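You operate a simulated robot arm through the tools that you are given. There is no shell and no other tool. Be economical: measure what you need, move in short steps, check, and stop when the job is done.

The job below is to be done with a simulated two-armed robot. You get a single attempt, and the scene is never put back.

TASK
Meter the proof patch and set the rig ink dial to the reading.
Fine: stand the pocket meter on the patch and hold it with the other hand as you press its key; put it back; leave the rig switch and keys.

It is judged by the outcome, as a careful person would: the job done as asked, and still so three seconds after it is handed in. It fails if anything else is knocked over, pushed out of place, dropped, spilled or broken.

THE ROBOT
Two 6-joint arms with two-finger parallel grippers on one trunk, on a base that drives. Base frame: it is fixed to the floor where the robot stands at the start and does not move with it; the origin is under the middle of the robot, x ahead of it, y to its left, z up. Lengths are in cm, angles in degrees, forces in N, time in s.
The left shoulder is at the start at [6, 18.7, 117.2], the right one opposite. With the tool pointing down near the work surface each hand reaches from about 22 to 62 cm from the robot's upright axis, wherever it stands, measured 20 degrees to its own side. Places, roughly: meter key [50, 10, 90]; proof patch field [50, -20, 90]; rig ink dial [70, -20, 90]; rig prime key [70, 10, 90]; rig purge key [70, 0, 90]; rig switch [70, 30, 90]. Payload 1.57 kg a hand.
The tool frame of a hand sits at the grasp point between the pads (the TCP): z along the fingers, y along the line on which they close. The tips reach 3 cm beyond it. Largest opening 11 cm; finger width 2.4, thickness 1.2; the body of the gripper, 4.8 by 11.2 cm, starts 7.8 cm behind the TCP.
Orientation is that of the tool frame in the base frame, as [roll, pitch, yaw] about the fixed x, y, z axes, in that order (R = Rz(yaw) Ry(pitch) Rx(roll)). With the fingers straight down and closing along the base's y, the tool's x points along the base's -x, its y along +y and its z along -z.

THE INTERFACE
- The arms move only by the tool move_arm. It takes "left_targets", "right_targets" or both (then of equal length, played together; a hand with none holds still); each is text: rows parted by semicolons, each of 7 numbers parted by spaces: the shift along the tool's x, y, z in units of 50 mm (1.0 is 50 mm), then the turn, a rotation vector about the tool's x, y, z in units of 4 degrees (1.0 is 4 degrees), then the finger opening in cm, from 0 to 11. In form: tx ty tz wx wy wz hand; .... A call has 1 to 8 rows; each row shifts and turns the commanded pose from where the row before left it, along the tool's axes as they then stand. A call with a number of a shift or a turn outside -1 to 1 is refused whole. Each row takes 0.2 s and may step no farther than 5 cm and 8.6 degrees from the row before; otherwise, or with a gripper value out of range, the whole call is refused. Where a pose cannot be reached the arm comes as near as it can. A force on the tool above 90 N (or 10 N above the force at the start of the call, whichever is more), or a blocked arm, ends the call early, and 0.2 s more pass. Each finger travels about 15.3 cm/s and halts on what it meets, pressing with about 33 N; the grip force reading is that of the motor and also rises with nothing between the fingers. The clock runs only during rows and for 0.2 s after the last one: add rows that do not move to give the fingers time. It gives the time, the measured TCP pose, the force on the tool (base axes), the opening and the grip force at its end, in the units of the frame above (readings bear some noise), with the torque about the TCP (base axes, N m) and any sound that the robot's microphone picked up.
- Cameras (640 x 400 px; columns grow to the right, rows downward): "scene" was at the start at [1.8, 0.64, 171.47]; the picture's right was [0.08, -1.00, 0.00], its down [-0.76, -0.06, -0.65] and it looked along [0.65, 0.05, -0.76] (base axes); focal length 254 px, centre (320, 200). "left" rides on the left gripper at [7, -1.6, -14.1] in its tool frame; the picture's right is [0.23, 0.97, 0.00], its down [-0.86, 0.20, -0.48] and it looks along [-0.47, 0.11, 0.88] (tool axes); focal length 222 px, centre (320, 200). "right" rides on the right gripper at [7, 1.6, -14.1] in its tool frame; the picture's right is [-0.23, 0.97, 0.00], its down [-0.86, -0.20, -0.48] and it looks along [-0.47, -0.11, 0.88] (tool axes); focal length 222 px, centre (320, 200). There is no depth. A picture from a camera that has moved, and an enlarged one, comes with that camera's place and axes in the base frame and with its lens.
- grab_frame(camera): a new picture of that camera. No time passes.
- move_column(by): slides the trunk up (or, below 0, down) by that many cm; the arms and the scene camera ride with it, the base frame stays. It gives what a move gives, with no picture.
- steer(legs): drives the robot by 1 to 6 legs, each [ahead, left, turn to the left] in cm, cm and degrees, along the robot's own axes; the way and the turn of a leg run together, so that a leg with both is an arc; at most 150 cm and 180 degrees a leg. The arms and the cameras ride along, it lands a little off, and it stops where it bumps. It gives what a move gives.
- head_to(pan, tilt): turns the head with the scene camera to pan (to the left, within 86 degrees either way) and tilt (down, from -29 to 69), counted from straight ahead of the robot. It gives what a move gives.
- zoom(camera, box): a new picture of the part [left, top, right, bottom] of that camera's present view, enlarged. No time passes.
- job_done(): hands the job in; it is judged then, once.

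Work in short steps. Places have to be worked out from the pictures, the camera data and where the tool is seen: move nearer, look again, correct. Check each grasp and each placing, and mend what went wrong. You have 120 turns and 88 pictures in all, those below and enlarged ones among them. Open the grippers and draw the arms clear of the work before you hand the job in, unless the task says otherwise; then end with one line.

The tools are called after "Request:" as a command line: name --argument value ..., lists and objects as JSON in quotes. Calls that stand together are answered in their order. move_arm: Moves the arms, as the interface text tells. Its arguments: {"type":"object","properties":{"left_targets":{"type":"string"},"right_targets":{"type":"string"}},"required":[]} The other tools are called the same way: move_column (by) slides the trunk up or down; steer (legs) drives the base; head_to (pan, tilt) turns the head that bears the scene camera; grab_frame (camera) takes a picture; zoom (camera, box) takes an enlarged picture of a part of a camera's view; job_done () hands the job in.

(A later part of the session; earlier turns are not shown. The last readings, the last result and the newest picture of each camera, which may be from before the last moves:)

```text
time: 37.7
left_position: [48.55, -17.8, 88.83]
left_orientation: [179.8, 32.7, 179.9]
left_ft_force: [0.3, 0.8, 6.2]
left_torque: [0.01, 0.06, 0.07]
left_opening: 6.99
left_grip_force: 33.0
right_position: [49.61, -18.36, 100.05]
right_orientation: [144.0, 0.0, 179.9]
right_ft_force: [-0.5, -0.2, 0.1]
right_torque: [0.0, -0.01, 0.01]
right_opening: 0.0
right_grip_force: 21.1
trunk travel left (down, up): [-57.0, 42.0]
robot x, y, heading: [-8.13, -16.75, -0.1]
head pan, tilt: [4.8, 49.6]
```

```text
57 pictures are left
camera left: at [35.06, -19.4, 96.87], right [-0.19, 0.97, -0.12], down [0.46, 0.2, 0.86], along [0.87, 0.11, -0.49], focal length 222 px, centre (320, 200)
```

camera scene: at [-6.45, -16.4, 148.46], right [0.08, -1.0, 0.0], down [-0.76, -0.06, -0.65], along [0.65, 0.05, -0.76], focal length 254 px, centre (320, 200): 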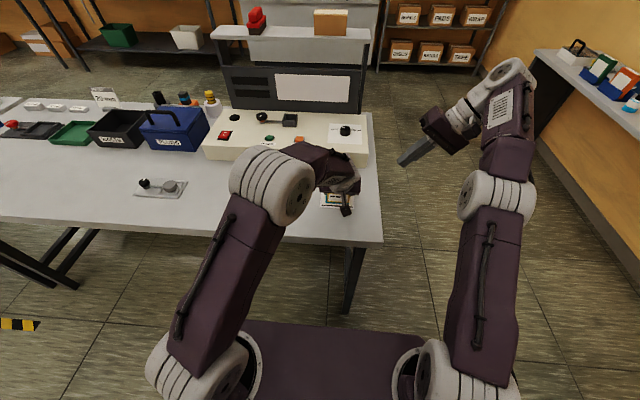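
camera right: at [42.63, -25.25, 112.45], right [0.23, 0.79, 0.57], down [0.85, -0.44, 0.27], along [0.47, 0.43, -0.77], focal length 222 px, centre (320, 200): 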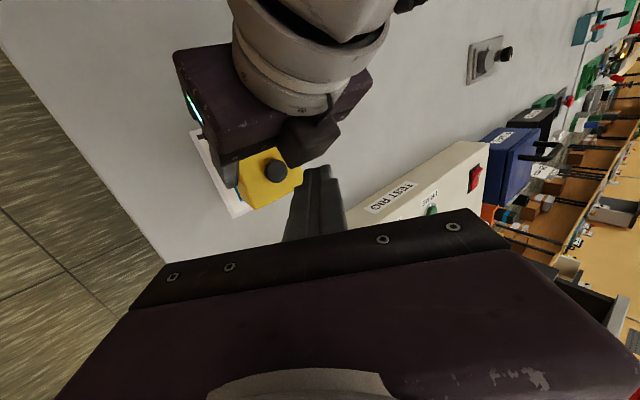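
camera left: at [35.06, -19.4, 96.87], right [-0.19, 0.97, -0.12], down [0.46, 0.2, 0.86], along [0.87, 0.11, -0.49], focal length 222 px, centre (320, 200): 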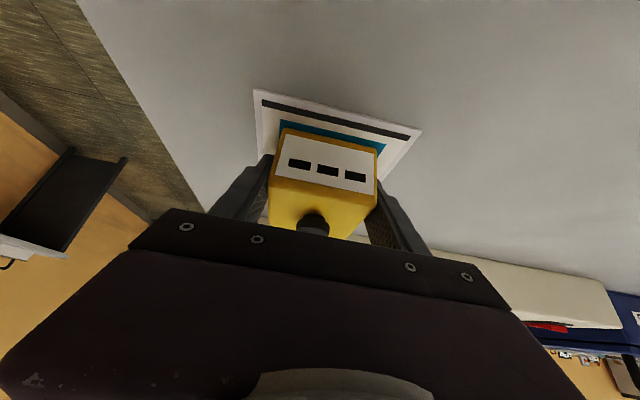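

Key at ≈(49.8, -17.6), fingertip corner aligned. Descend 4.5 cm.

Request:
move_arm --right_targets "-0.02 -0.265 0.364 0 0 0 0;-0.02 -0.265 0.364 0 0 0 0;0 0 0 0 0 0 0"

Request:
zoom --camera "right" --box '[180, 60, 400, 240]'

Request:
zoom --camera "left" --box '[220, 80, 440, 260]'

```text
time: 38.5
left_position: [48.57, -17.65, 88.75]
left_orientation: [179.9, 32.8, 179.9]
left_ft_force: [-0.8, 2.4, 3.3]
left_torque: [0.14, 0.15, -0.01]
left_opening: 6.97
left_grip_force: 32.9
right_position: [50.49, -18.36, 95.61]
right_orientation: [144.0, -0.1, -179.9]
right_ft_force: [-0.5, -0.5, 0.7]
right_torque: [-0.01, 0.0, -0.01]
right_opening: 0.01
right_grip_force: 21.7
trunk travel left (down, up): [-57.0, 42.0]
robot x, y, heading: [-7.82, -17.33, -0.2]
head pan, tilt: [4.8, 49.6]
```

```text
2.22 times, centred on (290, 150) of right
camera zoom: at [43.44, -25.19, 108.04], right [0.23, 0.79, 0.57], down [0.86, -0.44, 0.27], along [0.46, 0.43, -0.78], focal length 494 px, centre (387, 311)
```

zoom: 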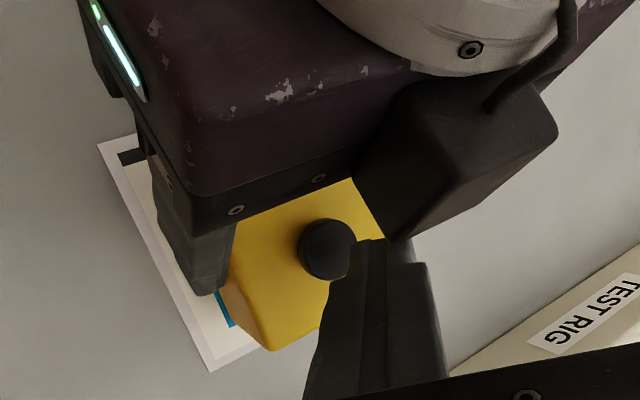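

```text
2.22 times, centred on (330, 170) of left
camera zoom: at [35.05, -19.42, 96.87], right [-0.19, 0.97, -0.12], down [0.46, 0.2, 0.86], along [0.87, 0.11, -0.49], focal length 494 px, centre (298, 267)
```

zoom: 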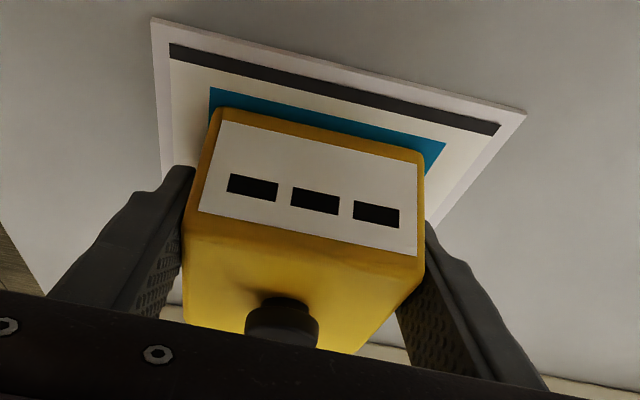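

Fingers are near the key. There's a dark block on the left hand close to the right fingers; look from the scene camera before shifting.

Request:
zoom --camera "scene" --box '[290, 120, 430, 230]'

Request:
grab_frame --camera "right"

```text
3.64 times, centred on (360, 175) of scene
camera zoom: at [-6.33, -16.29, 148.47], right [0.08, -1.0, 0.0], down [-0.76, -0.06, -0.65], along [0.65, 0.05, -0.76], focal length 923 px, centre (174, 291)
```

zoom: 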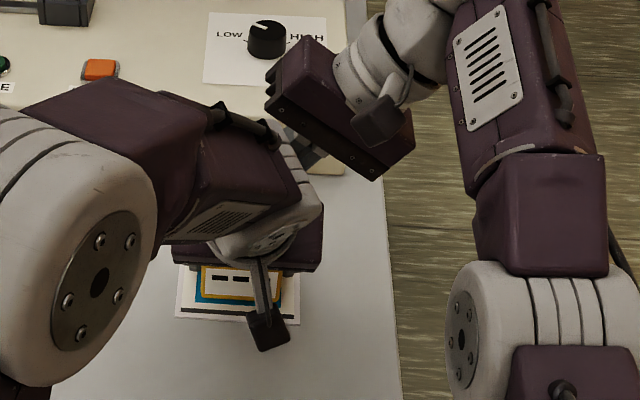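

```text
53 pictures are left
camera right: at [43.44, -25.19, 108.04], right [0.23, 0.79, 0.57], down [0.86, -0.44, 0.27], along [0.46, 0.43, -0.78], focal length 222 px, centre (320, 200)
```

right: 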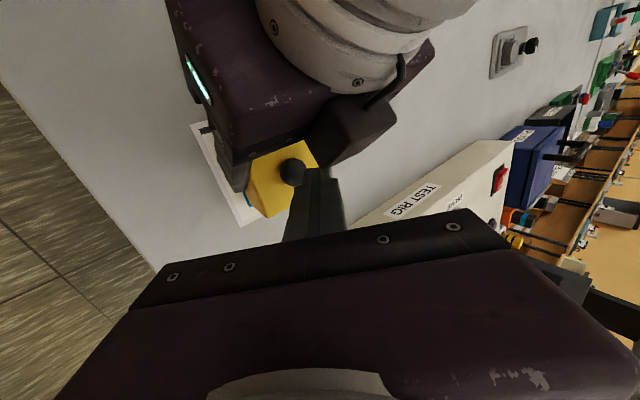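

Shift back 0.3 and descend gradually until contact.

Request:
move_arm --right_targets "0.06 -0.06 0.08 0 0 0 0;0 -0.06 0.08 0 0 0 0;0 0 0 0 0 0 0"

Request:
zoom --camera "right" --box '[220, 90, 420, 230]'

```text
time: 39.3
left_position: [48.64, -17.81, 88.73]
left_orientation: [179.9, 32.7, 179.9]
left_ft_force: [-0.9, 0.2, 1.7]
left_torque: [0.12, 0.12, 0.0]
left_opening: 6.96
left_grip_force: 32.7
right_position: [50.7, -18.31, 94.7]
right_orientation: [144.0, -0.1, -180.0]
right_ft_force: [-0.1, 0.6, -0.8]
right_torque: [-0.01, -0.02, 0.04]
right_opening: 0.01
right_grip_force: 21.5
right hand out of reach, approached as far as the arm can: row 1
trunk travel left (down, up): [-57.0, 42.0]
robot x, y, heading: [-7.8, -16.84, -0.0]
head pan, tilt: [4.8, 49.6]
```

```text
2.86 times, centred on (320, 160) of right
camera zoom: at [43.64, -25.24, 107.16], right [0.23, 0.79, 0.57], down [0.86, -0.44, 0.27], along [0.46, 0.43, -0.78], focal length 635 px, centre (320, 314)
```

zoom: 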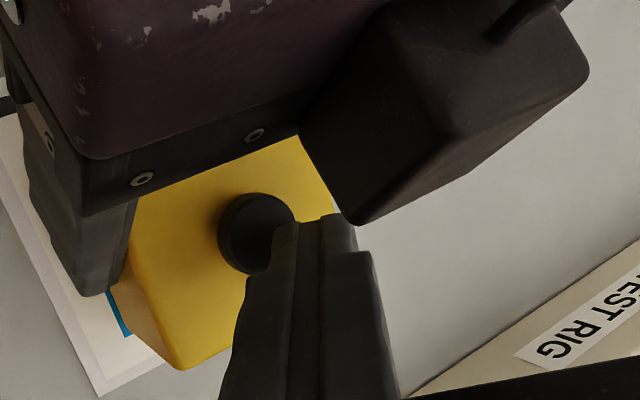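

Contact geometry is slightly off in x. Try a pure -x nudge to see whether it goes.

Request:
move_arm --right_targets "0.12 0 0 0 0 0 0;0 0 0 0 0 0 0"

```text
time: 39.9
left_position: [48.66, -17.71, 88.73]
left_orientation: [179.9, 32.6, 179.8]
left_ft_force: [-0.6, 0.4, 0.7]
left_torque: [0.06, 0.11, 0.02]
left_opening: 6.97
left_grip_force: 32.9
right_position: [50.72, -18.34, 94.67]
right_orientation: [144.0, 0.0, 180.0]
right_ft_force: [-0.1, -0.1, 0.2]
right_torque: [0.02, -0.03, -0.01]
right_opening: 0.0
right_grip_force: 21.2
right hand out of reach, approached as far as the arm can: row 1
trunk travel left (down, up): [-57.0, 42.0]
robot x, y, heading: [-7.99, -17.19, 0.4]
head pan, tilt: [4.8, 49.6]
```

Raise 2 cm, reduce the roll tilt by 8°, and then try moving back in x.

Request:
move_arm --right_targets "0 0.235 -0.324 0 0 0 0;0 0 0 1 0 0 0;0 0 0 1 0 0 0;0.18 0 0 0 0 0 0;0 0 0 0 0 0 0"

```text
time: 41.1
left_position: [48.59, -17.77, 88.72]
left_orientation: [179.9, 32.7, 179.9]
left_ft_force: [-1.3, -0.5, -0.1]
left_torque: [-0.03, 0.05, 0.0]
left_opening: 6.98
left_grip_force: 33.3
right_position: [49.26, -18.38, 96.56]
right_orientation: [152.0, 0.0, 180.0]
right_ft_force: [-1.0, 0.7, 1.0]
right_torque: [0.03, 0.02, 0.02]
right_opening: 0.0
right_grip_force: 21.3
right hand out of reach, approached as far as the arm can: row 2
trunk travel left (down, up): [-57.0, 42.0]
robot x, y, heading: [-8.02, -16.91, 0.1]
head pan, tilt: [4.8, 49.6]
```

Works now. Align and descend 1.7 cm.

Request:
move_arm --right_targets "-0.09 -0.06 0.16 0 0 0 0;0 -0.056 0.164 0 0 0 0;0 0 0 0 0 0 0"

Request:
zoom --camera "right" --box '[220, 90, 420, 230]'

```text
time: 41.9
left_position: [48.7, -17.76, 88.67]
left_orientation: [179.9, 32.7, 179.8]
left_ft_force: [0.1, 0.4, 0.2]
left_torque: [-0.02, 0.05, 0.03]
left_opening: 6.95
left_grip_force: 33.6
right_position: [49.91, -18.27, 94.72]
right_orientation: [151.9, 0.0, -179.9]
right_ft_force: [-0.4, -0.4, 0.0]
right_torque: [-0.01, 0.01, 0.03]
right_opening: 0.01
right_grip_force: 21.0
trunk travel left (down, up): [-57.0, 42.0]
robot x, y, heading: [-7.72, -16.83, 0.0]
head pan, tilt: [4.8, 49.6]
```

```text
2.86 times, centred on (320, 160) of right
camera zoom: at [42.79, -23.32, 108.06], right [0.23, 0.86, 0.46], down [0.86, -0.4, 0.33], along [0.47, 0.32, -0.83], focal length 635 px, centre (320, 314)
```

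zoom: 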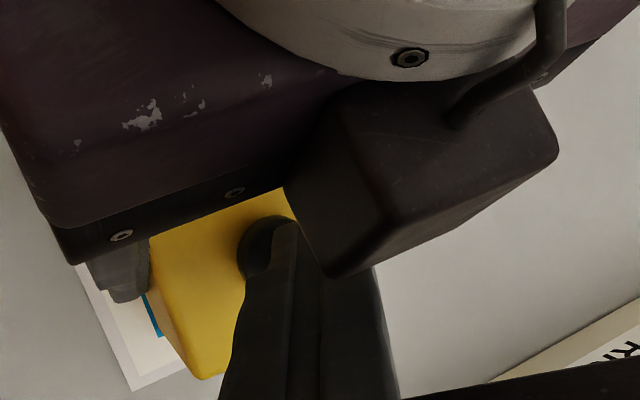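

No contact yet (tip ≈91.5). Press down 0.6 and read force/sound.

Request:
move_arm --right_targets "0 -0.028 0.053 0 0 0 0;0 -0.028 0.053 0 0 0 0;0 0 0 0 0 0 0"

Request:
zoom --camera "left" --box '[220, 80, 440, 260]'

```text
time: 42.7
left_position: [48.67, -17.83, 88.75]
left_orientation: [179.9, 32.6, 180.0]
left_ft_force: [2.0, 0.1, -0.3]
left_torque: [-0.05, 0.02, -0.01]
left_opening: 6.97
left_grip_force: 33.0
right_position: [49.84, -18.09, 94.28]
right_orientation: [152.1, 0.1, -180.0]
right_ft_force: [0.4, 0.4, 3.3]
right_torque: [0.02, 0.0, -0.03]
right_opening: 0.0
right_grip_force: 21.6
trunk travel left (down, up): [-57.0, 42.0]
robot x, y, heading: [-7.99, -16.97, 0.0]
head pan, tilt: [4.8, 49.6]
heard: click
```

```text
2.22 times, centred on (330, 170) of left
camera zoom: at [35.11, -19.46, 96.87], right [-0.19, 0.97, -0.12], down [0.46, 0.2, 0.86], along [0.87, 0.11, -0.49], focal length 494 px, centre (298, 267)
```

zoom: 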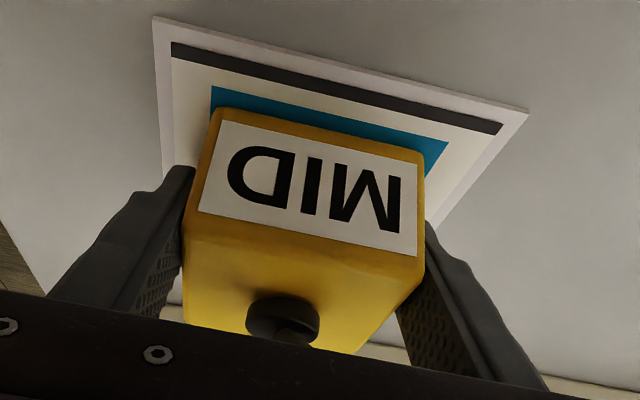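

Click heard; the meter reads MID. Withdraw the right hand up and to the right.

Request:
move_arm --right_targets "0 0.281 -0.53 0 0 0 0;0 0.281 -0.53 0 0 0 0;0 -0.65 -0.4 0 0 0 0;0 -0.65 -0.4 0 0 0 0;0 -0.65 -0.4 0 0 0 0;0 -0.65 -0.4 0 0 0 0"

Request:
zoom --camera "left" --box '[220, 80, 440, 260]'

```text
time: 44.1
left_position: [48.56, -17.88, 88.86]
left_orientation: [179.7, 32.7, 179.9]
left_ft_force: [-1.1, -0.8, 2.2]
left_torque: [-0.13, 0.08, -0.01]
left_opening: 6.97
left_grip_force: 33.0
right_position: [48.03, -33.7, 100.43]
right_orientation: [151.9, 0.0, -180.0]
right_ft_force: [0.8, -0.6, -0.6]
right_torque: [0.01, 0.01, 0.03]
right_opening: 0.0
right_grip_force: 20.7
right hand out of reach, approached as far as the arm can: row 2, 6
trunk travel left (down, up): [-57.0, 42.0]
robot x, y, heading: [-8.18, -16.71, 0.2]
head pan, tilt: [4.8, 49.6]
```

```text
2.22 times, centred on (330, 170) of left
camera zoom: at [35.05, -19.51, 96.87], right [-0.19, 0.97, -0.12], down [0.46, 0.2, 0.86], along [0.87, 0.11, -0.49], focal length 494 px, centre (298, 267)
```

zoom: 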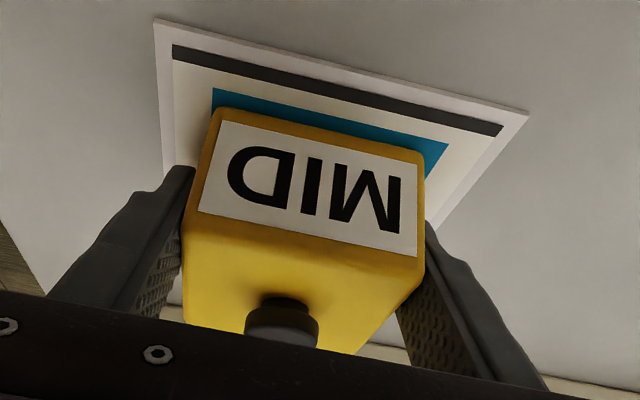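

Lift the meter and return: base left 8, arm left ~17.6, yaw restored.

Request:
move_arm --left_targets "-0.324 0 -0.505 0 0 0 5;-0.324 0 -0.505 0 0 0 5;0 0 0 0 0 0 5"

Request:
steer --legs '[[0, 8, 0]]'

Request:
move_arm --left_targets "0 0 0 0.43 0 0.67 5;0.127 0.878 -0.082 0 0 0 5;0.127 0.878 -0.082 0 0 0 5;0.127 0.878 -0.082 0 0 0 5;0.127 0.878 -0.082 0 0 0 5;0 0 0 0 0 0 5;0 0 0 0 0 0 5"

Request:
grab_frame --camera "scene"

```text
time: 44.9
left_position: [48.52, -17.84, 94.75]
left_orientation: [179.8, 32.6, 180.0]
left_ft_force: [-0.2, 0.0, -2.1]
left_torque: [-0.02, 0.03, -0.02]
left_opening: 6.97
left_grip_force: 32.7
right_position: [48.02, -33.86, 100.37]
right_orientation: [152.0, -0.1, 180.0]
right_ft_force: [-0.1, 0.0, 0.4]
right_torque: [-0.03, 0.02, -0.02]
right_opening: 0.0
right_grip_force: 21.0
trunk travel left (down, up): [-57.0, 42.0]
robot x, y, heading: [-8.18, -17.07, -0.1]
head pan, tilt: [4.8, 49.6]
```

```text
time: 46.0
left_position: [48.56, -9.73, 94.82]
left_orientation: [179.9, 32.7, 179.9]
left_ft_force: [0.3, 0.0, -1.5]
left_torque: [-0.04, 0.04, -0.05]
left_opening: 6.98
left_grip_force: 33.3
right_position: [47.92, -25.51, 100.33]
right_orientation: [152.0, 0.0, 179.9]
right_ft_force: [0.7, 0.6, -0.3]
right_torque: [-0.07, 0.0, -0.01]
right_opening: 0.01
right_grip_force: 21.3
trunk travel left (down, up): [-57.0, 42.0]
robot x, y, heading: [-8.3, -8.79, 0.2]
head pan, tilt: [4.8, 49.6]
```

```text
time: 47.5
left_position: [46.35, 7.76, 94.67]
left_orientation: [179.9, 32.6, 176.7]
left_ft_force: [0.4, 0.9, -1.4]
left_torque: [-0.04, 0.02, -0.02]
left_opening: 6.96
left_grip_force: 33.2
right_position: [48.06, -25.64, 100.4]
right_orientation: [152.1, 0.0, 179.9]
right_ft_force: [-0.6, 0.5, 0.2]
right_torque: [0.0, -0.03, 0.01]
right_opening: 0.01
right_grip_force: 21.0
trunk travel left (down, up): [-57.0, 42.0]
robot x, y, heading: [-7.74, -8.76, -0.1]
head pan, tilt: [4.8, 49.6]
```

```text
48 pictures are left
camera scene: at [-6.23, -8.23, 148.47], right [0.08, -1.0, 0.0], down [-0.76, -0.06, -0.65], along [0.65, 0.05, -0.76], focal length 254 px, centre (320, 200)
```

scene: 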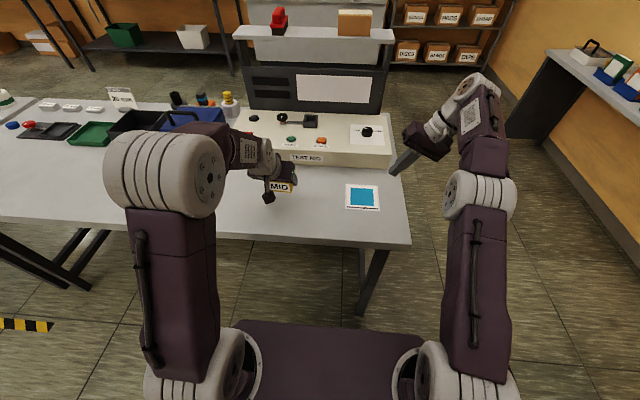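

Lower it back to its recorded spot.

Request:
move_arm --left_targets "0.294 0.01 0.505 0 0 0 5;0.294 0.01 0.505 0 0 0 5;0 0 0 0 0 0 5"

```text
time: 48.4
left_position: [46.63, 8.06, 88.79]
left_orientation: [179.9, 32.6, 176.7]
left_ft_force: [-1.1, -0.1, -1.3]
left_torque: [0.02, 0.04, 0.0]
left_opening: 6.96
left_grip_force: 33.3
right_position: [48.07, -25.79, 100.37]
right_orientation: [152.0, 0.1, 179.9]
right_ft_force: [0.5, -0.1, 0.6]
right_torque: [-0.01, 0.0, -0.01]
right_opening: 0.02
right_grip_force: 21.1
trunk travel left (down, up): [-57.0, 42.0]
robot x, y, heading: [-8.18, -8.9, -0.3]
head pan, tilt: [4.8, 49.6]
```

Not quite on the table; lower a touch with a -0.15 y correction.

Request:
move_arm --left_targets "0.011 -0.03 0.018 0 0 0 5;0.005 0 0.009 0 0 0 5;0 0 0 0 0 0 5"

```text
time: 49.1
left_position: [46.77, 7.7, 88.89]
left_orientation: [179.9, 32.7, 176.7]
left_ft_force: [-0.3, 1.1, -2.0]
left_torque: [-0.03, 0.04, 0.0]
left_opening: 6.98
left_grip_force: 33.1
right_position: [48.07, -25.64, 100.46]
right_orientation: [152.0, -0.1, 179.9]
right_ft_force: [-0.6, -0.3, 0.4]
right_torque: [-0.02, -0.02, 0.02]
right_opening: 0.0
right_grip_force: 20.9
trunk travel left (down, up): [-57.0, 42.0]
robot x, y, heading: [-8.15, -9.09, -0.2]
head pan, tilt: [4.8, 49.6]
```

Still carrying its weight; lower further in small steps.

Request:
move_arm --left_targets "0.011 0.01 0.017 0 0 0 5;0.011 0 0.017 0 0 0 5;0 0 0 0 0 0 5"

Request:
grab_frame --camera "left"

```text
time: 50.0
left_position: [46.68, 7.9, 88.58]
left_orientation: [179.9, 32.7, 176.7]
left_ft_force: [0.0, -0.7, -1.6]
left_torque: [0.01, 0.03, 0.01]
left_opening: 6.99
left_grip_force: 33.3
right_position: [48.18, -25.64, 100.41]
right_orientation: [152.0, -0.1, 179.9]
right_ft_force: [0.4, -0.2, -0.5]
right_torque: [-0.01, -0.03, 0.01]
right_opening: 0.0
right_grip_force: 20.9
trunk travel left (down, up): [-57.0, 42.0]
robot x, y, heading: [-8.44, -9.04, -0.1]
head pan, tilt: [4.8, 49.6]
```

```text
47 pictures are left
camera left: at [33.14, 6.97, 96.69], right [-0.14, 0.98, -0.12], down [0.47, 0.17, 0.86], along [0.87, 0.06, -0.49], focal length 222 px, centre (320, 200)
```

left: 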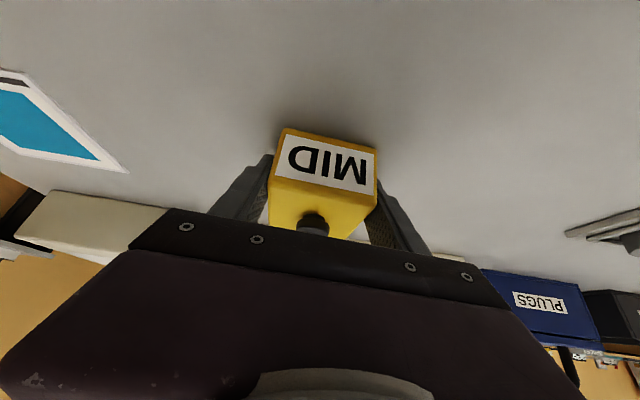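

Slip in the grip raised it slightly; lower a further 0.15.

Request:
move_arm --left_targets "0.008 0 0.012 0 0 0 5;0.008 0 0.012 0 0 0 5;0 0 0 0 0 0 5"

```text
time: 50.8
left_position: [46.69, 7.92, 88.47]
left_orientation: [179.9, 32.8, 176.7]
left_ft_force: [-1.3, 1.3, 4.1]
left_torque: [-0.08, 0.22, -0.05]
left_opening: 6.96
left_grip_force: 33.3
right_position: [47.88, -25.6, 100.52]
right_orientation: [152.0, 0.1, 179.9]
right_ft_force: [-0.6, 0.0, -0.4]
right_torque: [-0.01, 0.01, -0.01]
right_opening: 0.0
right_grip_force: 21.3
trunk travel left (down, up): [-57.0, 42.0]
robot x, y, heading: [-7.89, -9.06, -0.3]
head pan, tilt: [4.8, 49.6]
```

Contact with the table. Release slowly and lift clear.

Request:
move_arm --left_targets "0 0 0 0 0 0 7.3;0 0 0 0 0 0 8.5;0 0 0 0 0 0 11;0 0 0 0 0 0 11;-0.324 0 -0.505 0 0 0 11;-0.5 0 -0.78 0 0 0 11;-0.5 0 -0.78 0 0 0 11"

Request:
grab_frame --camera "left"

Request:
grab_frame --camera "scene"

```text
time: 52.4
left_position: [46.59, 8.0, 100.94]
left_orientation: [179.9, 32.8, 176.7]
left_ft_force: [-0.1, -0.4, 0.4]
left_torque: [0.01, 0.0, -0.02]
left_opening: 10.97
left_grip_force: 0.1
right_position: [48.07, -25.69, 100.54]
right_orientation: [152.0, -0.1, 180.0]
right_ft_force: [-0.8, 0.4, -0.9]
right_torque: [0.01, -0.03, -0.03]
right_opening: 0.0
right_grip_force: 21.8
trunk travel left (down, up): [-57.0, 42.0]
robot x, y, heading: [-8.15, -8.55, -0.1]
head pan, tilt: [4.8, 49.6]
```

```text
46 pictures are left
camera left: at [32.97, 7.03, 109.0], right [-0.14, 0.98, -0.12], down [0.47, 0.17, 0.86], along [0.87, 0.06, -0.49], focal length 222 px, centre (320, 200)
```

left: 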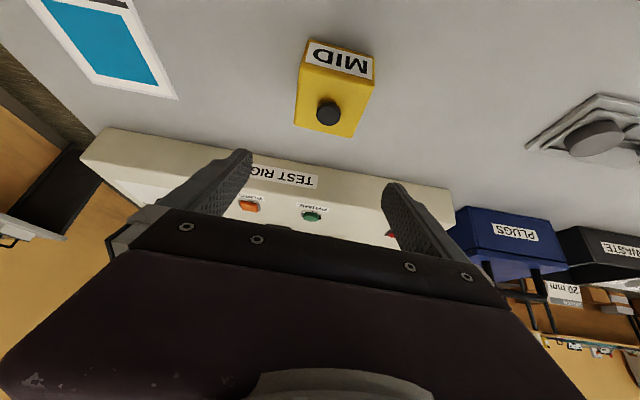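

```text
45 pictures are left
camera scene: at [-6.34, -8.33, 148.47], right [0.08, -1.0, 0.0], down [-0.76, -0.06, -0.65], along [0.65, 0.05, -0.76], focal length 254 px, centre (320, 200)
```

scene: 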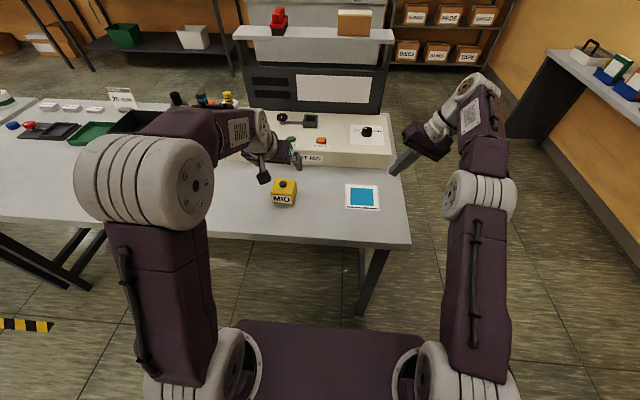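

Meter is back upright at its place. Now study the dial.

Request:
zoom --camera "scene" --box '[335, 110, 405, 160]'

Request:
grab_frame --camera "right"

```text
8.00 times, centred on (370, 135) of scene
camera zoom: at [-6.34, -8.33, 148.47], right [0.08, -1.0, 0.0], down [-0.76, -0.06, -0.65], along [0.65, 0.05, -0.76], focal length 2030 px, centre (-80, 720)
```

zoom: 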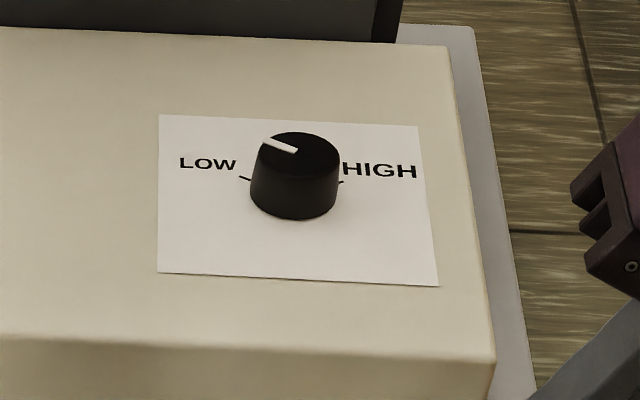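

```text
43 pictures are left
camera right: at [40.98, -30.81, 113.75], right [0.23, 0.86, 0.46], down [0.85, -0.4, 0.33], along [0.47, 0.32, -0.83], focal length 222 px, centre (320, 200)
```

right: 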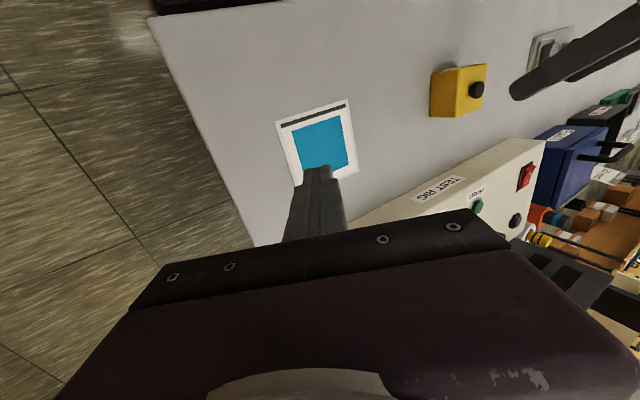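

Knob top ≈(73, -19, 95.5), pointer at LOW side; MID must be on the far side. I'll raise the trunk, straighten the right hand, then drive left and ahead to bring the dial in reach.

Request:
move_column --by 23

Request:
move_arm --right_targets "0 0 0 1 0 0 0;0 0 0 1 0 0 0;0 0 0 1 0 0 0;0 0 0 1 0 0 2;0 0 0 1 0 0 4;0 0 0 1 0 0 6;0 0 0 1 0 0 7"

Request:
steer --legs '[[0, 11, 0], [14, 0, 0]]'

Request:
grab_frame --camera "scene"

Request:
grab_frame --camera "right"

```text
time: 54.8
left_position: [46.64, 8.06, 123.95]
left_orientation: [179.8, 32.6, 176.7]
left_ft_force: [1.2, -0.1, 0.1]
left_torque: [0.0, 0.0, -0.04]
left_opening: 10.99
left_grip_force: 0.0
right_position: [48.09, -25.63, 123.4]
right_orientation: [152.1, 0.0, 179.9]
right_ft_force: [-0.5, -0.1, 0.6]
right_torque: [-0.01, -0.01, 0.04]
right_opening: 0.0
right_grip_force: 21.2
trunk travel left (down, up): [-80.0, 19.0]
robot x, y, heading: [-8.2, -8.93, 0.2]
head pan, tilt: [4.8, 49.6]
```

```text
time: 56.4
left_position: [46.59, 8.04, 123.87]
left_orientation: [179.9, 32.7, 176.7]
left_ft_force: [0.1, -0.2, 0.6]
left_torque: [0.0, -0.01, 0.01]
left_opening: 11.03
left_grip_force: 0.1
right_position: [48.13, -25.62, 123.43]
right_orientation: [-179.9, 0.1, 180.0]
right_ft_force: [0.6, 0.3, 0.0]
right_torque: [-0.04, 0.0, 0.03]
right_opening: 6.98
right_grip_force: 0.0
trunk travel left (down, up): [-80.0, 19.0]
robot x, y, heading: [-7.97, -8.63, -0.1]
head pan, tilt: [4.8, 49.6]
```

```text
time: 58.5
left_position: [60.57, 19.57, 123.96]
left_orientation: [179.9, 32.8, 176.9]
left_ft_force: [-0.2, -0.7, 0.1]
left_torque: [0.01, -0.01, 0.04]
left_opening: 11.02
left_grip_force: 0.1
right_position: [62.13, -14.09, 123.41]
right_orientation: [180.0, 0.2, -179.9]
right_ft_force: [0.3, 1.1, 0.7]
right_torque: [0.02, -0.03, -0.04]
right_opening: 6.99
right_grip_force: 0.1
trunk travel left (down, up): [-80.0, 19.0]
robot x, y, heading: [6.27, 2.51, -0.2]
head pan, tilt: [4.8, 49.6]
```

```text
42 pictures are left
camera scene: at [7.63, 3.05, 171.48], right [0.09, -1.0, 0.0], down [-0.76, -0.07, -0.65], along [0.65, 0.06, -0.76], focal length 254 px, centre (320, 200)
```

scene: 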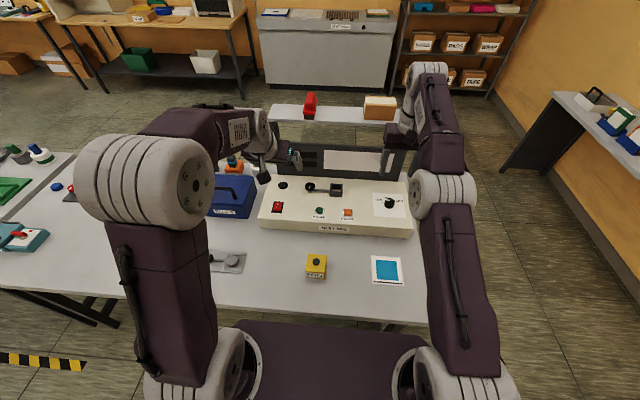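

```text
41 pictures are left
camera right: at [54.98, -12.44, 137.67], right [0.22, 0.97, 0.0], down [0.85, -0.2, 0.48], along [0.47, -0.11, -0.88], focal length 222 px, centre (320, 200)
```

right: 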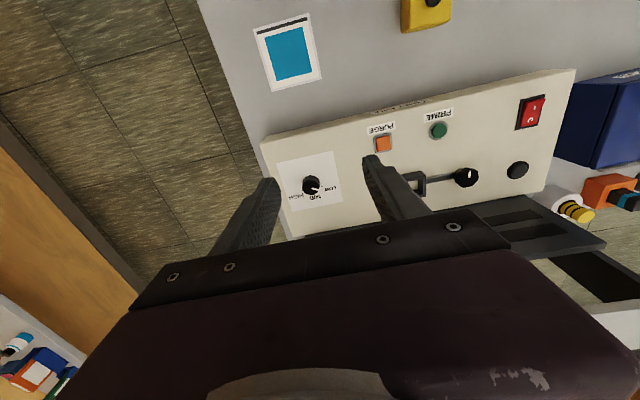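

Zoom on the dial from above.

Request:
zoom --camera "right" --box '[270, 145, 350, 215]'

```text
5.71 times, centred on (310, 180) of right
camera zoom: at [54.98, -12.44, 137.67], right [0.22, 0.97, 0.0], down [0.85, -0.2, 0.48], along [0.47, -0.11, -0.88], focal length 1269 px, centre (377, 314)
```

zoom: 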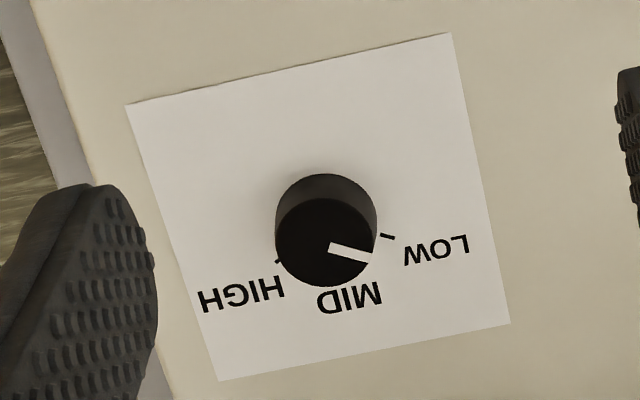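

Pointer sits at LOW (~60° from the MID direction, +x); knob ≈(74.4, -18.9), top ≈95, panel ≈92.7. Base is low and fits under the table; raise trunk 8 and drive ahead in two steps.

Request:
move_column --by 8

Request:
steer --legs '[[6, 0, 0]]'

Request:
steer --legs '[[5, 0, 0]]'

Request:
grab_frame --camera "scene"

Request:
grab_frame --camera "right"

```text
time: 59.7
left_position: [60.71, 19.51, 131.84]
left_orientation: [179.9, 32.7, 177.0]
left_ft_force: [-0.4, -0.6, -0.1]
left_torque: [0.02, -0.02, -0.02]
left_opening: 10.99
left_grip_force: 0.1
right_position: [62.19, -14.09, 131.42]
right_orientation: [-180.0, 0.1, -179.9]
right_ft_force: [0.7, 0.3, 0.2]
right_torque: [0.02, 0.04, 0.02]
right_opening: 6.99
right_grip_force: 0.1
trunk travel left (down, up): [-88.0, 11.0]
robot x, y, heading: [6.44, 2.29, 0.2]
head pan, tilt: [4.8, 49.6]
```

```text
time: 60.7
left_position: [65.77, 19.45, 132.22]
left_orientation: [179.9, 33.1, 176.8]
left_ft_force: [0.1, -0.2, 0.2]
left_torque: [-0.02, -0.05, 0.03]
left_opening: 11.0
left_grip_force: 0.0
right_position: [67.14, -14.15, 131.96]
right_orientation: [-180.0, 0.5, -179.8]
right_ft_force: [-0.9, 0.0, 1.2]
right_torque: [0.04, -0.1, 0.03]
right_opening: 6.99
right_grip_force: 0.1
trunk travel left (down, up): [-88.0, 11.0]
robot x, y, heading: [12.22, 2.25, 0.0]
head pan, tilt: [4.8, 49.6]
```

```text
time: 61.6
left_position: [70.97, 19.41, 132.15]
left_orientation: [179.9, 33.1, 176.8]
left_ft_force: [-0.4, -0.7, 0.5]
left_torque: [0.0, -0.07, 0.01]
left_opening: 11.0
left_grip_force: 0.0
right_position: [72.47, -14.31, 131.82]
right_orientation: [-179.9, 0.4, -179.9]
right_ft_force: [-0.7, 0.1, 0.2]
right_torque: [-0.03, -0.08, 0.0]
right_opening: 7.01
right_grip_force: 0.0
trunk travel left (down, up): [-88.0, 11.0]
robot x, y, heading: [16.9, 2.11, 0.5]
head pan, tilt: [4.8, 49.6]
```

```text
39 pictures are left
camera scene: at [17.9, 3.04, 179.48], right [0.09, -1.0, 0.0], down [-0.76, -0.06, -0.65], along [0.65, 0.06, -0.76], focal length 254 px, centre (320, 200)
```

scene: 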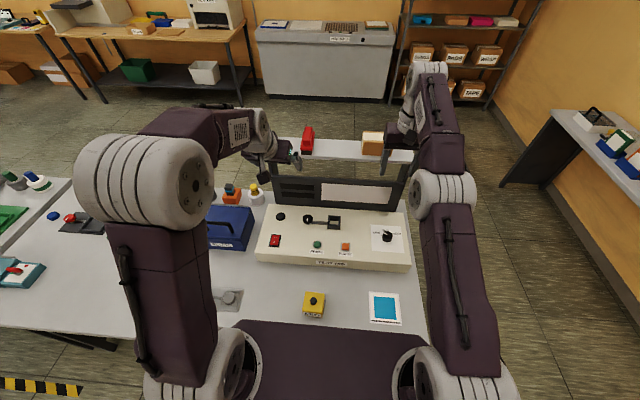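

```text
38 pictures are left
camera right: at [65.37, -12.47, 145.92], right [0.23, 0.97, 0.0], down [0.85, -0.2, 0.49], along [0.47, -0.11, -0.87], focal length 222 px, centre (320, 200)
```

right: 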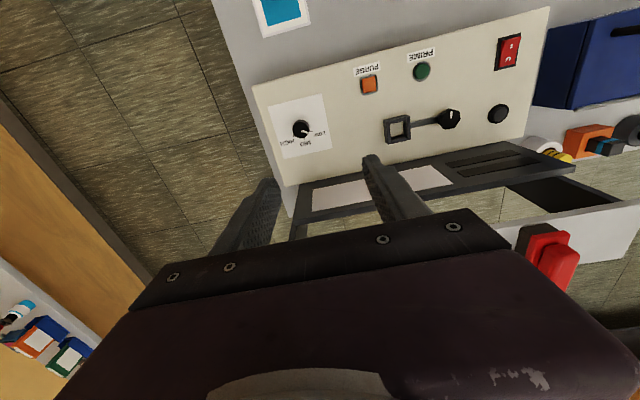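

Knob again computed at (74.4, -18.9). Lower the right hand to ~9 cm above it.

Request:
move_arm --right_targets "-0.035 -0.155 0.92 0 0 0 7;-0.035 -0.155 0.92 0 0 0 7;-0.035 -0.155 0.92 0 0 0 7;-0.035 -0.155 0.92 0 0 0 7;-0.035 -0.155 0.92 0 0 0 7;-0.035 -0.155 0.92 0 0 0 7;0 0 0 0 0 0 7"

Request:
grab_frame --camera "right"

```text
time: 63.2
left_position: [71.76, 19.55, 131.93]
left_orientation: [179.8, 32.7, 176.9]
left_ft_force: [-0.4, 0.8, -0.6]
left_torque: [-0.02, -0.03, -0.02]
left_opening: 11.0
left_grip_force: 0.0
right_position: [74.62, -19.01, 103.39]
right_orientation: [-180.0, 0.1, -179.9]
right_ft_force: [0.0, 0.6, 0.0]
right_torque: [0.03, -0.01, 0.0]
right_opening: 7.0
right_grip_force: 0.0
trunk travel left (down, up): [-88.0, 11.0]
robot x, y, heading: [17.23, 2.37, -0.0]
head pan, tilt: [4.8, 49.6]
```

```text
37 pictures are left
camera right: at [67.48, -17.28, 117.7], right [0.23, 0.97, 0.0], down [0.85, -0.2, 0.48], along [0.47, -0.11, -0.88], focal length 222 px, centre (320, 200)
```

right: 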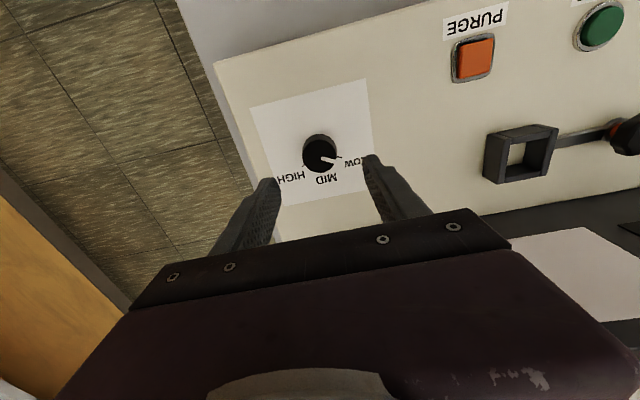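

Aligned over the knob. Pre-rotate the hand +32° (counter-clockwise), so the 60° turn stays centred, then descend.

Request:
move_arm --right_targets "0 0 0 0 0 -1 7;0 0 0 0 0 -1 7;0 0 0 0 0 -1 7;0 0 0 0 0 -1 7;0 0 0 0 0 -1 7;0 0 0 0 0 -1 7;0 0 0 0 0 -1 7;0 0 0 0 0 -1 7"

Request:
move_arm --right_targets "0 0 0.5 0 0 0 6.5;0 0 0.5 0 0 0 6.5;0 0 0.2 0 0 0 6.5;0 0 0 0 0 0 6.5"

Request:
grab_frame --camera "right"

```text
time: 65.0
left_position: [71.8, 19.47, 131.95]
left_orientation: [179.9, 32.7, 177.0]
left_ft_force: [0.0, 1.0, -0.5]
left_torque: [0.01, -0.03, 0.02]
left_opening: 10.99
left_grip_force: 0.0
right_position: [74.4, -18.86, 103.99]
right_orientation: [-179.9, 0.1, -147.8]
right_ft_force: [-1.1, 0.7, 0.8]
right_torque: [0.01, 0.02, 0.03]
right_opening: 6.99
right_grip_force: 0.0
trunk travel left (down, up): [-88.0, 11.0]
robot x, y, heading: [17.03, 2.44, -0.4]
head pan, tilt: [4.8, 49.6]
```

```text
time: 66.0
left_position: [71.61, 19.53, 132.03]
left_orientation: [179.9, 32.6, 177.0]
left_ft_force: [0.0, -0.7, 0.5]
left_torque: [-0.02, -0.02, 0.02]
left_opening: 10.99
left_grip_force: 0.1
right_position: [74.48, -18.82, 97.8]
right_orientation: [-179.9, 0.1, -147.9]
right_ft_force: [0.1, -0.7, -0.5]
right_torque: [-0.01, -0.02, 0.01]
right_opening: 6.5
right_grip_force: 0.0
trunk travel left (down, up): [-88.0, 11.0]
robot x, y, heading: [17.07, 2.0, 0.1]
head pan, tilt: [4.8, 49.6]
```

```text
36 pictures are left
camera right: at [67.65, -21.05, 112.05], right [-0.33, 0.95, 0.0], down [0.83, 0.29, 0.48], along [0.45, 0.16, -0.88], focal length 222 px, centre (320, 200)
```

right: 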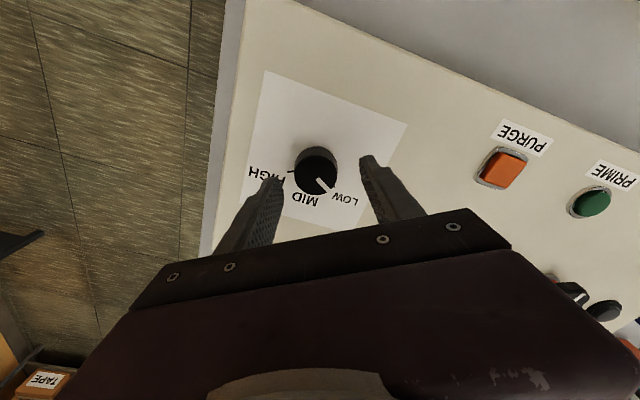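

Centred. Descend 1.6 cm and check force.

Request:
move_arm --right_targets "0 0 0.2 0 0 0 6.5;0 0 0.12 0 0 0 6.5;0 0 0 0 0 0 6.5"

Request:
zoom --camera "right" --box '[220, 90, 440, 240]'

```text
time: 66.8
left_position: [71.73, 19.51, 131.96]
left_orientation: [179.9, 32.6, 176.9]
left_ft_force: [0.1, 0.1, 0.2]
left_torque: [0.01, 0.03, -0.03]
left_opening: 10.99
left_grip_force: 0.0
right_position: [74.34, -18.74, 96.3]
right_orientation: [-179.9, 0.2, -147.9]
right_ft_force: [0.6, -0.1, -0.6]
right_torque: [-0.02, 0.03, -0.01]
right_opening: 6.49
right_grip_force: 0.0
trunk travel left (down, up): [-88.0, 11.0]
robot x, y, heading: [17.47, 2.61, 0.1]
head pan, tilt: [4.8, 49.6]
```

```text
2.67 times, centred on (330, 165) of right
camera zoom: at [67.52, -21.08, 110.42], right [-0.33, 0.95, 0.0], down [0.83, 0.29, 0.48], along [0.45, 0.16, -0.88], focal length 592 px, centre (293, 293)
```

zoom: 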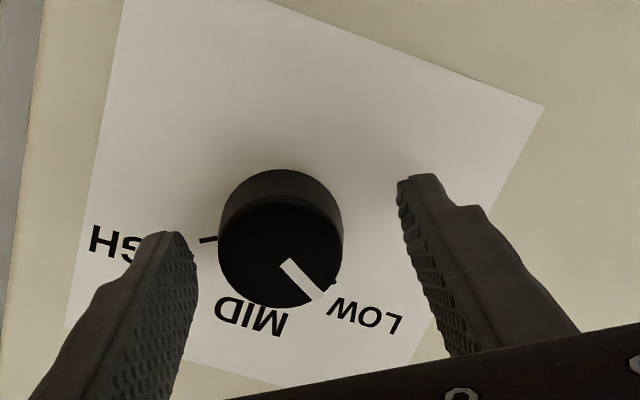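

The knob is ~0.4 cm off toward the tool's -y. Shift, and lower 0.3 more, then close gently.

Request:
move_arm --right_targets "0 -0.08 0 0 0 0 6.5;0 0 0.06 0 0 0 6.5;0 0 0 0 0 0 5;0 0 0 0 0 0 4.2;0 0 0 0 0 0 4.2"

Request:
zoom --camera "right" --box '[220, 90, 440, 240]'

```text
time: 68.0
left_position: [71.77, 19.49, 131.86]
left_orientation: [179.9, 32.7, 176.8]
left_ft_force: [-0.3, 0.2, 0.2]
left_torque: [-0.01, 0.01, -0.03]
left_opening: 11.01
left_grip_force: 0.1
right_position: [74.67, -19.29, 95.93]
right_orientation: [180.0, 0.2, -147.9]
right_ft_force: [0.2, -0.1, 0.6]
right_torque: [0.02, -0.02, -0.03]
right_opening: 4.19
right_grip_force: 0.0
trunk travel left (down, up): [-88.0, 11.0]
robot x, y, heading: [17.15, 2.55, 0.1]
head pan, tilt: [4.8, 49.6]
```

```text
2.67 times, centred on (330, 165) of right
camera zoom: at [67.78, -21.44, 110.12], right [-0.33, 0.95, 0.0], down [0.83, 0.29, 0.48], along [0.45, 0.16, -0.88], focal length 592 px, centre (293, 293)
```

zoom: 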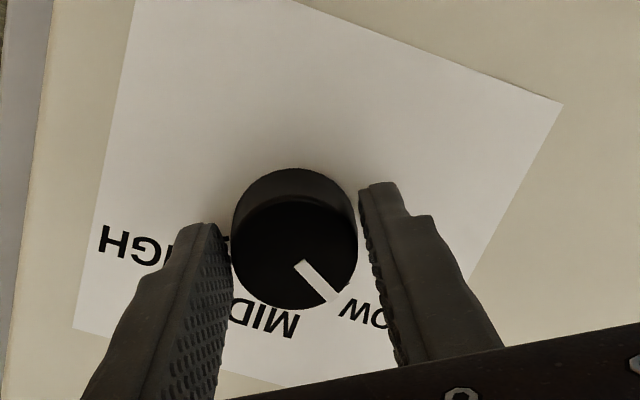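

Centred. Close on the knob.

Request:
move_arm --right_targets "0 0 0 0 0 0 3.7;0 0 0 0 0 0 3.4;0 0 0 0 0 0 3.2;0 0 0 0 0 0 3"

Request:
zoom --camera "right" --box '[220, 90, 440, 240]'

```text
time: 69.0
left_position: [71.79, 19.48, 131.92]
left_orientation: [180.0, 32.7, 176.9]
left_ft_force: [-0.6, 0.2, 0.7]
left_torque: [0.01, 0.0, 0.01]
left_opening: 10.98
left_grip_force: 0.2
right_position: [74.64, -19.14, 95.87]
right_orientation: [179.9, 0.1, -147.9]
right_ft_force: [-0.4, -0.4, -0.7]
right_torque: [-0.02, -0.04, -0.02]
right_opening: 3.82
right_grip_force: 44.1
trunk travel left (down, up): [-88.0, 11.0]
robot x, y, heading: [16.96, 2.52, 0.0]
head pan, tilt: [4.8, 49.6]
```

```text
2.67 times, centred on (330, 165) of right
camera zoom: at [67.78, -21.45, 110.12], right [-0.33, 0.95, 0.0], down [0.83, 0.29, 0.48], along [0.45, 0.16, -0.88], focal length 592 px, centre (293, 293)
```

zoom: 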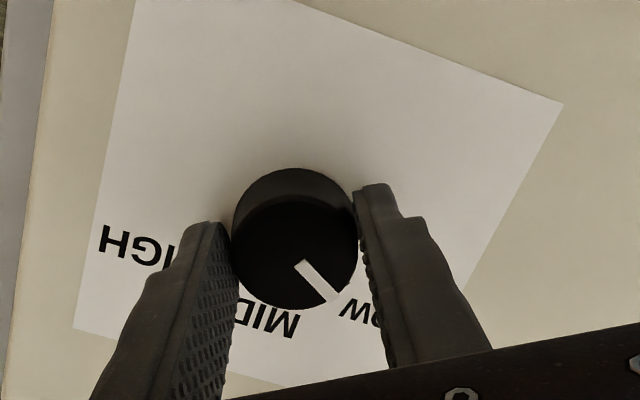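

Gripped at 3.82 cm. Turn clockwise 28° and check.

Request:
move_arm --right_targets "0 0 0 0 0 1 3;0 0 0 0 0 1 3;0 0 0 0 0 1 3;0 0 0 0 0 1 3;0 0 0 0 0 1 3;0 0 0 0 0 1 3;0 0 0 0 0 1 3;0 0 0 0 0 0 3"

Request:
zoom --camera "right" --box '[220, 90, 440, 240]'

```text
time: 70.8
left_position: [71.71, 19.6, 131.9]
left_orientation: [179.9, 32.6, 176.9]
left_ft_force: [0.0, 1.0, -0.9]
left_torque: [0.01, -0.01, 0.0]
left_opening: 10.99
left_grip_force: 0.1
right_position: [74.68, -19.13, 95.92]
right_orientation: [-179.9, -0.1, -176.0]
right_ft_force: [-2.2, 3.8, -3.7]
right_torque: [0.23, -0.17, -0.04]
right_opening: 3.82
right_grip_force: 44.3
trunk travel left (down, up): [-88.0, 11.0]
robot x, y, heading: [16.85, 2.08, 0.4]
head pan, tilt: [4.8, 49.6]
```

```text
2.67 times, centred on (330, 165) of right
camera zoom: at [67.47, -17.91, 110.13], right [0.16, 0.99, 0.0], down [0.87, -0.14, 0.48], along [0.47, -0.08, -0.88], focal length 592 px, centre (293, 293)
```

zoom: 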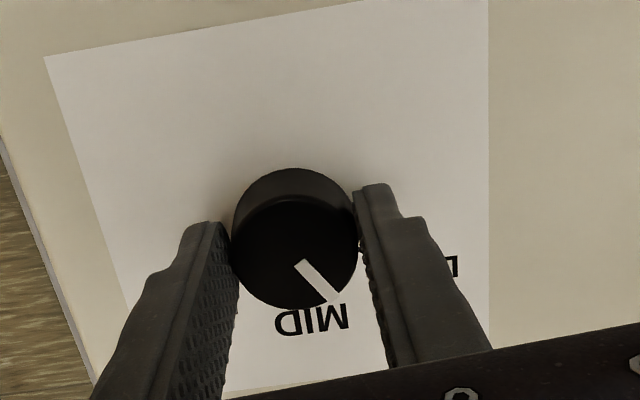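

Pointer now ~31° from MID. Turn another 28° and check.

Request:
move_arm --right_targets "0 0 0 0 0 1 3;0 0 0 0 0 1 3;0 0 0 0 0 1 3;0 0 0 0 0 1 3;0 0 0 0 0 1 3;0 0 0 0 0 1 3;0 0 0 0 0 1 3;0 0 0 0 0 0 3"

Request:
grab_frame --camera "right"

Request:
zoom --camera "right" --box '[260, 120, 380, 220]'

```text
time: 72.6
left_position: [71.76, 19.68, 131.94]
left_orientation: [-180.0, 32.6, 177.0]
left_ft_force: [0.0, -0.2, 0.4]
left_torque: [0.01, 0.01, 0.01]
left_opening: 10.99
left_grip_force: 0.0
right_position: [74.67, -19.04, 96.08]
right_orientation: [-179.9, 0.1, 156.1]
right_ft_force: [-2.0, 9.6, -4.8]
right_torque: [0.42, 0.05, -0.03]
right_opening: 3.81
right_grip_force: 44.1
trunk travel left (down, up): [-88.0, 11.0]
robot x, y, heading: [16.96, 2.13, 0.2]
head pan, tilt: [4.8, 49.6]
```

```text
31 pictures are left
camera right: at [68.83, -14.62, 110.13], right [0.6, 0.8, 0.0], down [0.7, -0.53, 0.48], along [0.38, -0.29, -0.88], focal length 222 px, centre (320, 200)
```

right: 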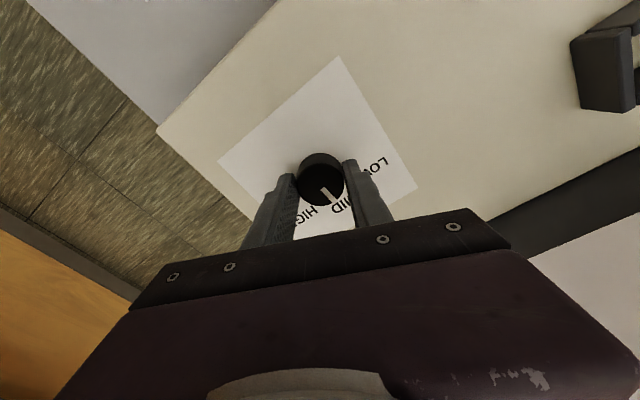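

```text
4.00 times, centred on (320, 170) of right
camera zoom: at [68.83, -14.62, 110.13], right [0.6, 0.8, 0.0], down [0.7, -0.53, 0.48], along [0.38, -0.29, -0.88], focal length 888 px, centre (320, 320)
```

zoom: 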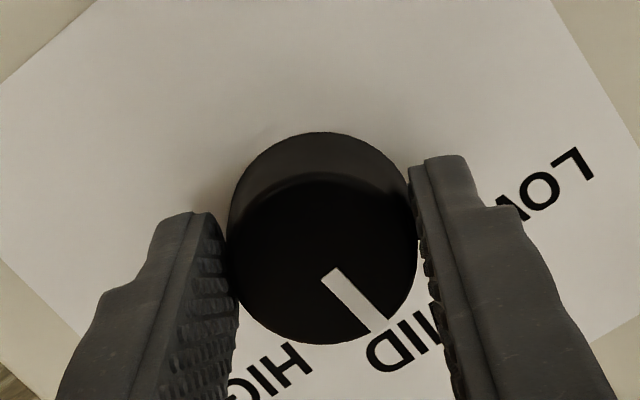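

Pointer ≈3° short of +x. Turn 3° more, then release and lift.

Request:
move_arm --right_targets "0 0 0 0 0 0.8 3;0 0 0 0 0 0 3;0 0 0 0 0 0 4.2;0 0 0 0 0 0 5.5;0 0 0 0 0 0 6.5;0 0 0 0 0 0 6.5"

Request:
move_arm --right_targets "0 0 -0.6 0 0 0 6.5;0 0 -0.8 0 0 0 6.5;0 0 -0.8 0 0 -1 6.5;0 0 -0.8 0 0 -1 6.5;0 0 -0.8 0 0 -1 6.5;0 0 0 0 0 -1 6.5;0 0 0 0 0 -1 6.5;0 0 0 0 0 -1 6.5"

Request:
grab_frame --camera "right"

```text
time: 74.0
left_position: [71.7, 19.51, 131.87]
left_orientation: [179.9, 32.8, 176.9]
left_ft_force: [-0.1, -0.3, -0.8]
left_torque: [0.01, -0.01, 0.01]
left_opening: 11.0
left_grip_force: 0.1
right_position: [74.76, -19.09, 95.95]
right_orientation: [179.9, 0.1, 153.0]
right_ft_force: [0.0, 0.1, 0.8]
right_torque: [-0.02, 0.0, -0.02]
right_opening: 6.52
right_grip_force: 0.1
trunk travel left (down, up): [-88.0, 11.0]
robot x, y, heading: [16.88, 2.5, 0.3]
head pan, tilt: [4.8, 49.6]
```

```text
time: 75.8
left_position: [71.72, 19.52, 131.98]
left_orientation: [179.9, 32.8, 176.9]
left_ft_force: [0.4, 0.1, -0.3]
left_torque: [-0.01, -0.02, -0.02]
left_opening: 11.01
left_grip_force: 0.0
right_position: [74.57, -19.17, 114.93]
right_orientation: [180.0, 0.1, 177.1]
right_ft_force: [-0.1, -0.2, 0.5]
right_torque: [-0.02, -0.01, 0.01]
right_opening: 6.51
right_grip_force: 0.1
trunk travel left (down, up): [-88.0, 11.0]
robot x, y, heading: [17.17, 2.61, 0.2]
head pan, tilt: [4.8, 49.6]
```

```text
29 pictures are left
camera right: at [67.62, -17.09, 129.16], right [0.28, 0.96, 0.0], down [0.84, -0.24, 0.48], along [0.46, -0.13, -0.88], focal length 222 px, centre (320, 200)
```

right: 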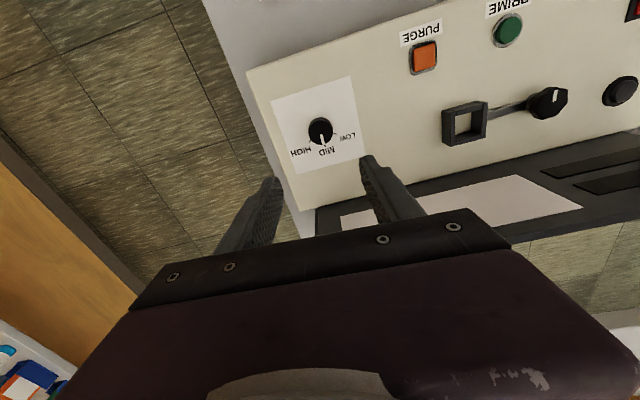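

Request:
zoom --camera "right" --box '[280, 95, 360, 165]'

```text
5.71 times, centred on (320, 130) of right
camera zoom: at [67.62, -17.09, 129.16], right [0.28, 0.96, 0.0], down [0.84, -0.24, 0.48], along [0.46, -0.13, -0.88], focal length 1269 px, centre (320, 600)
```

zoom: 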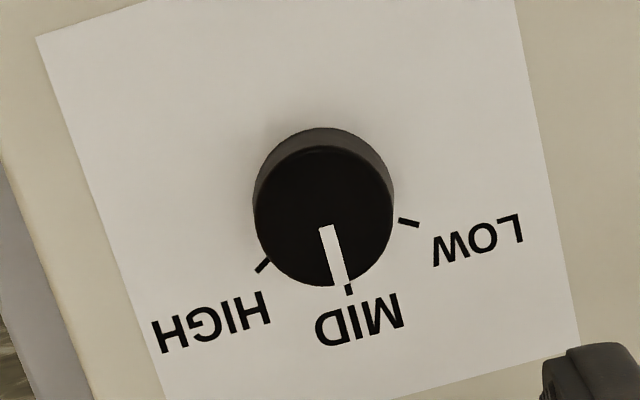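

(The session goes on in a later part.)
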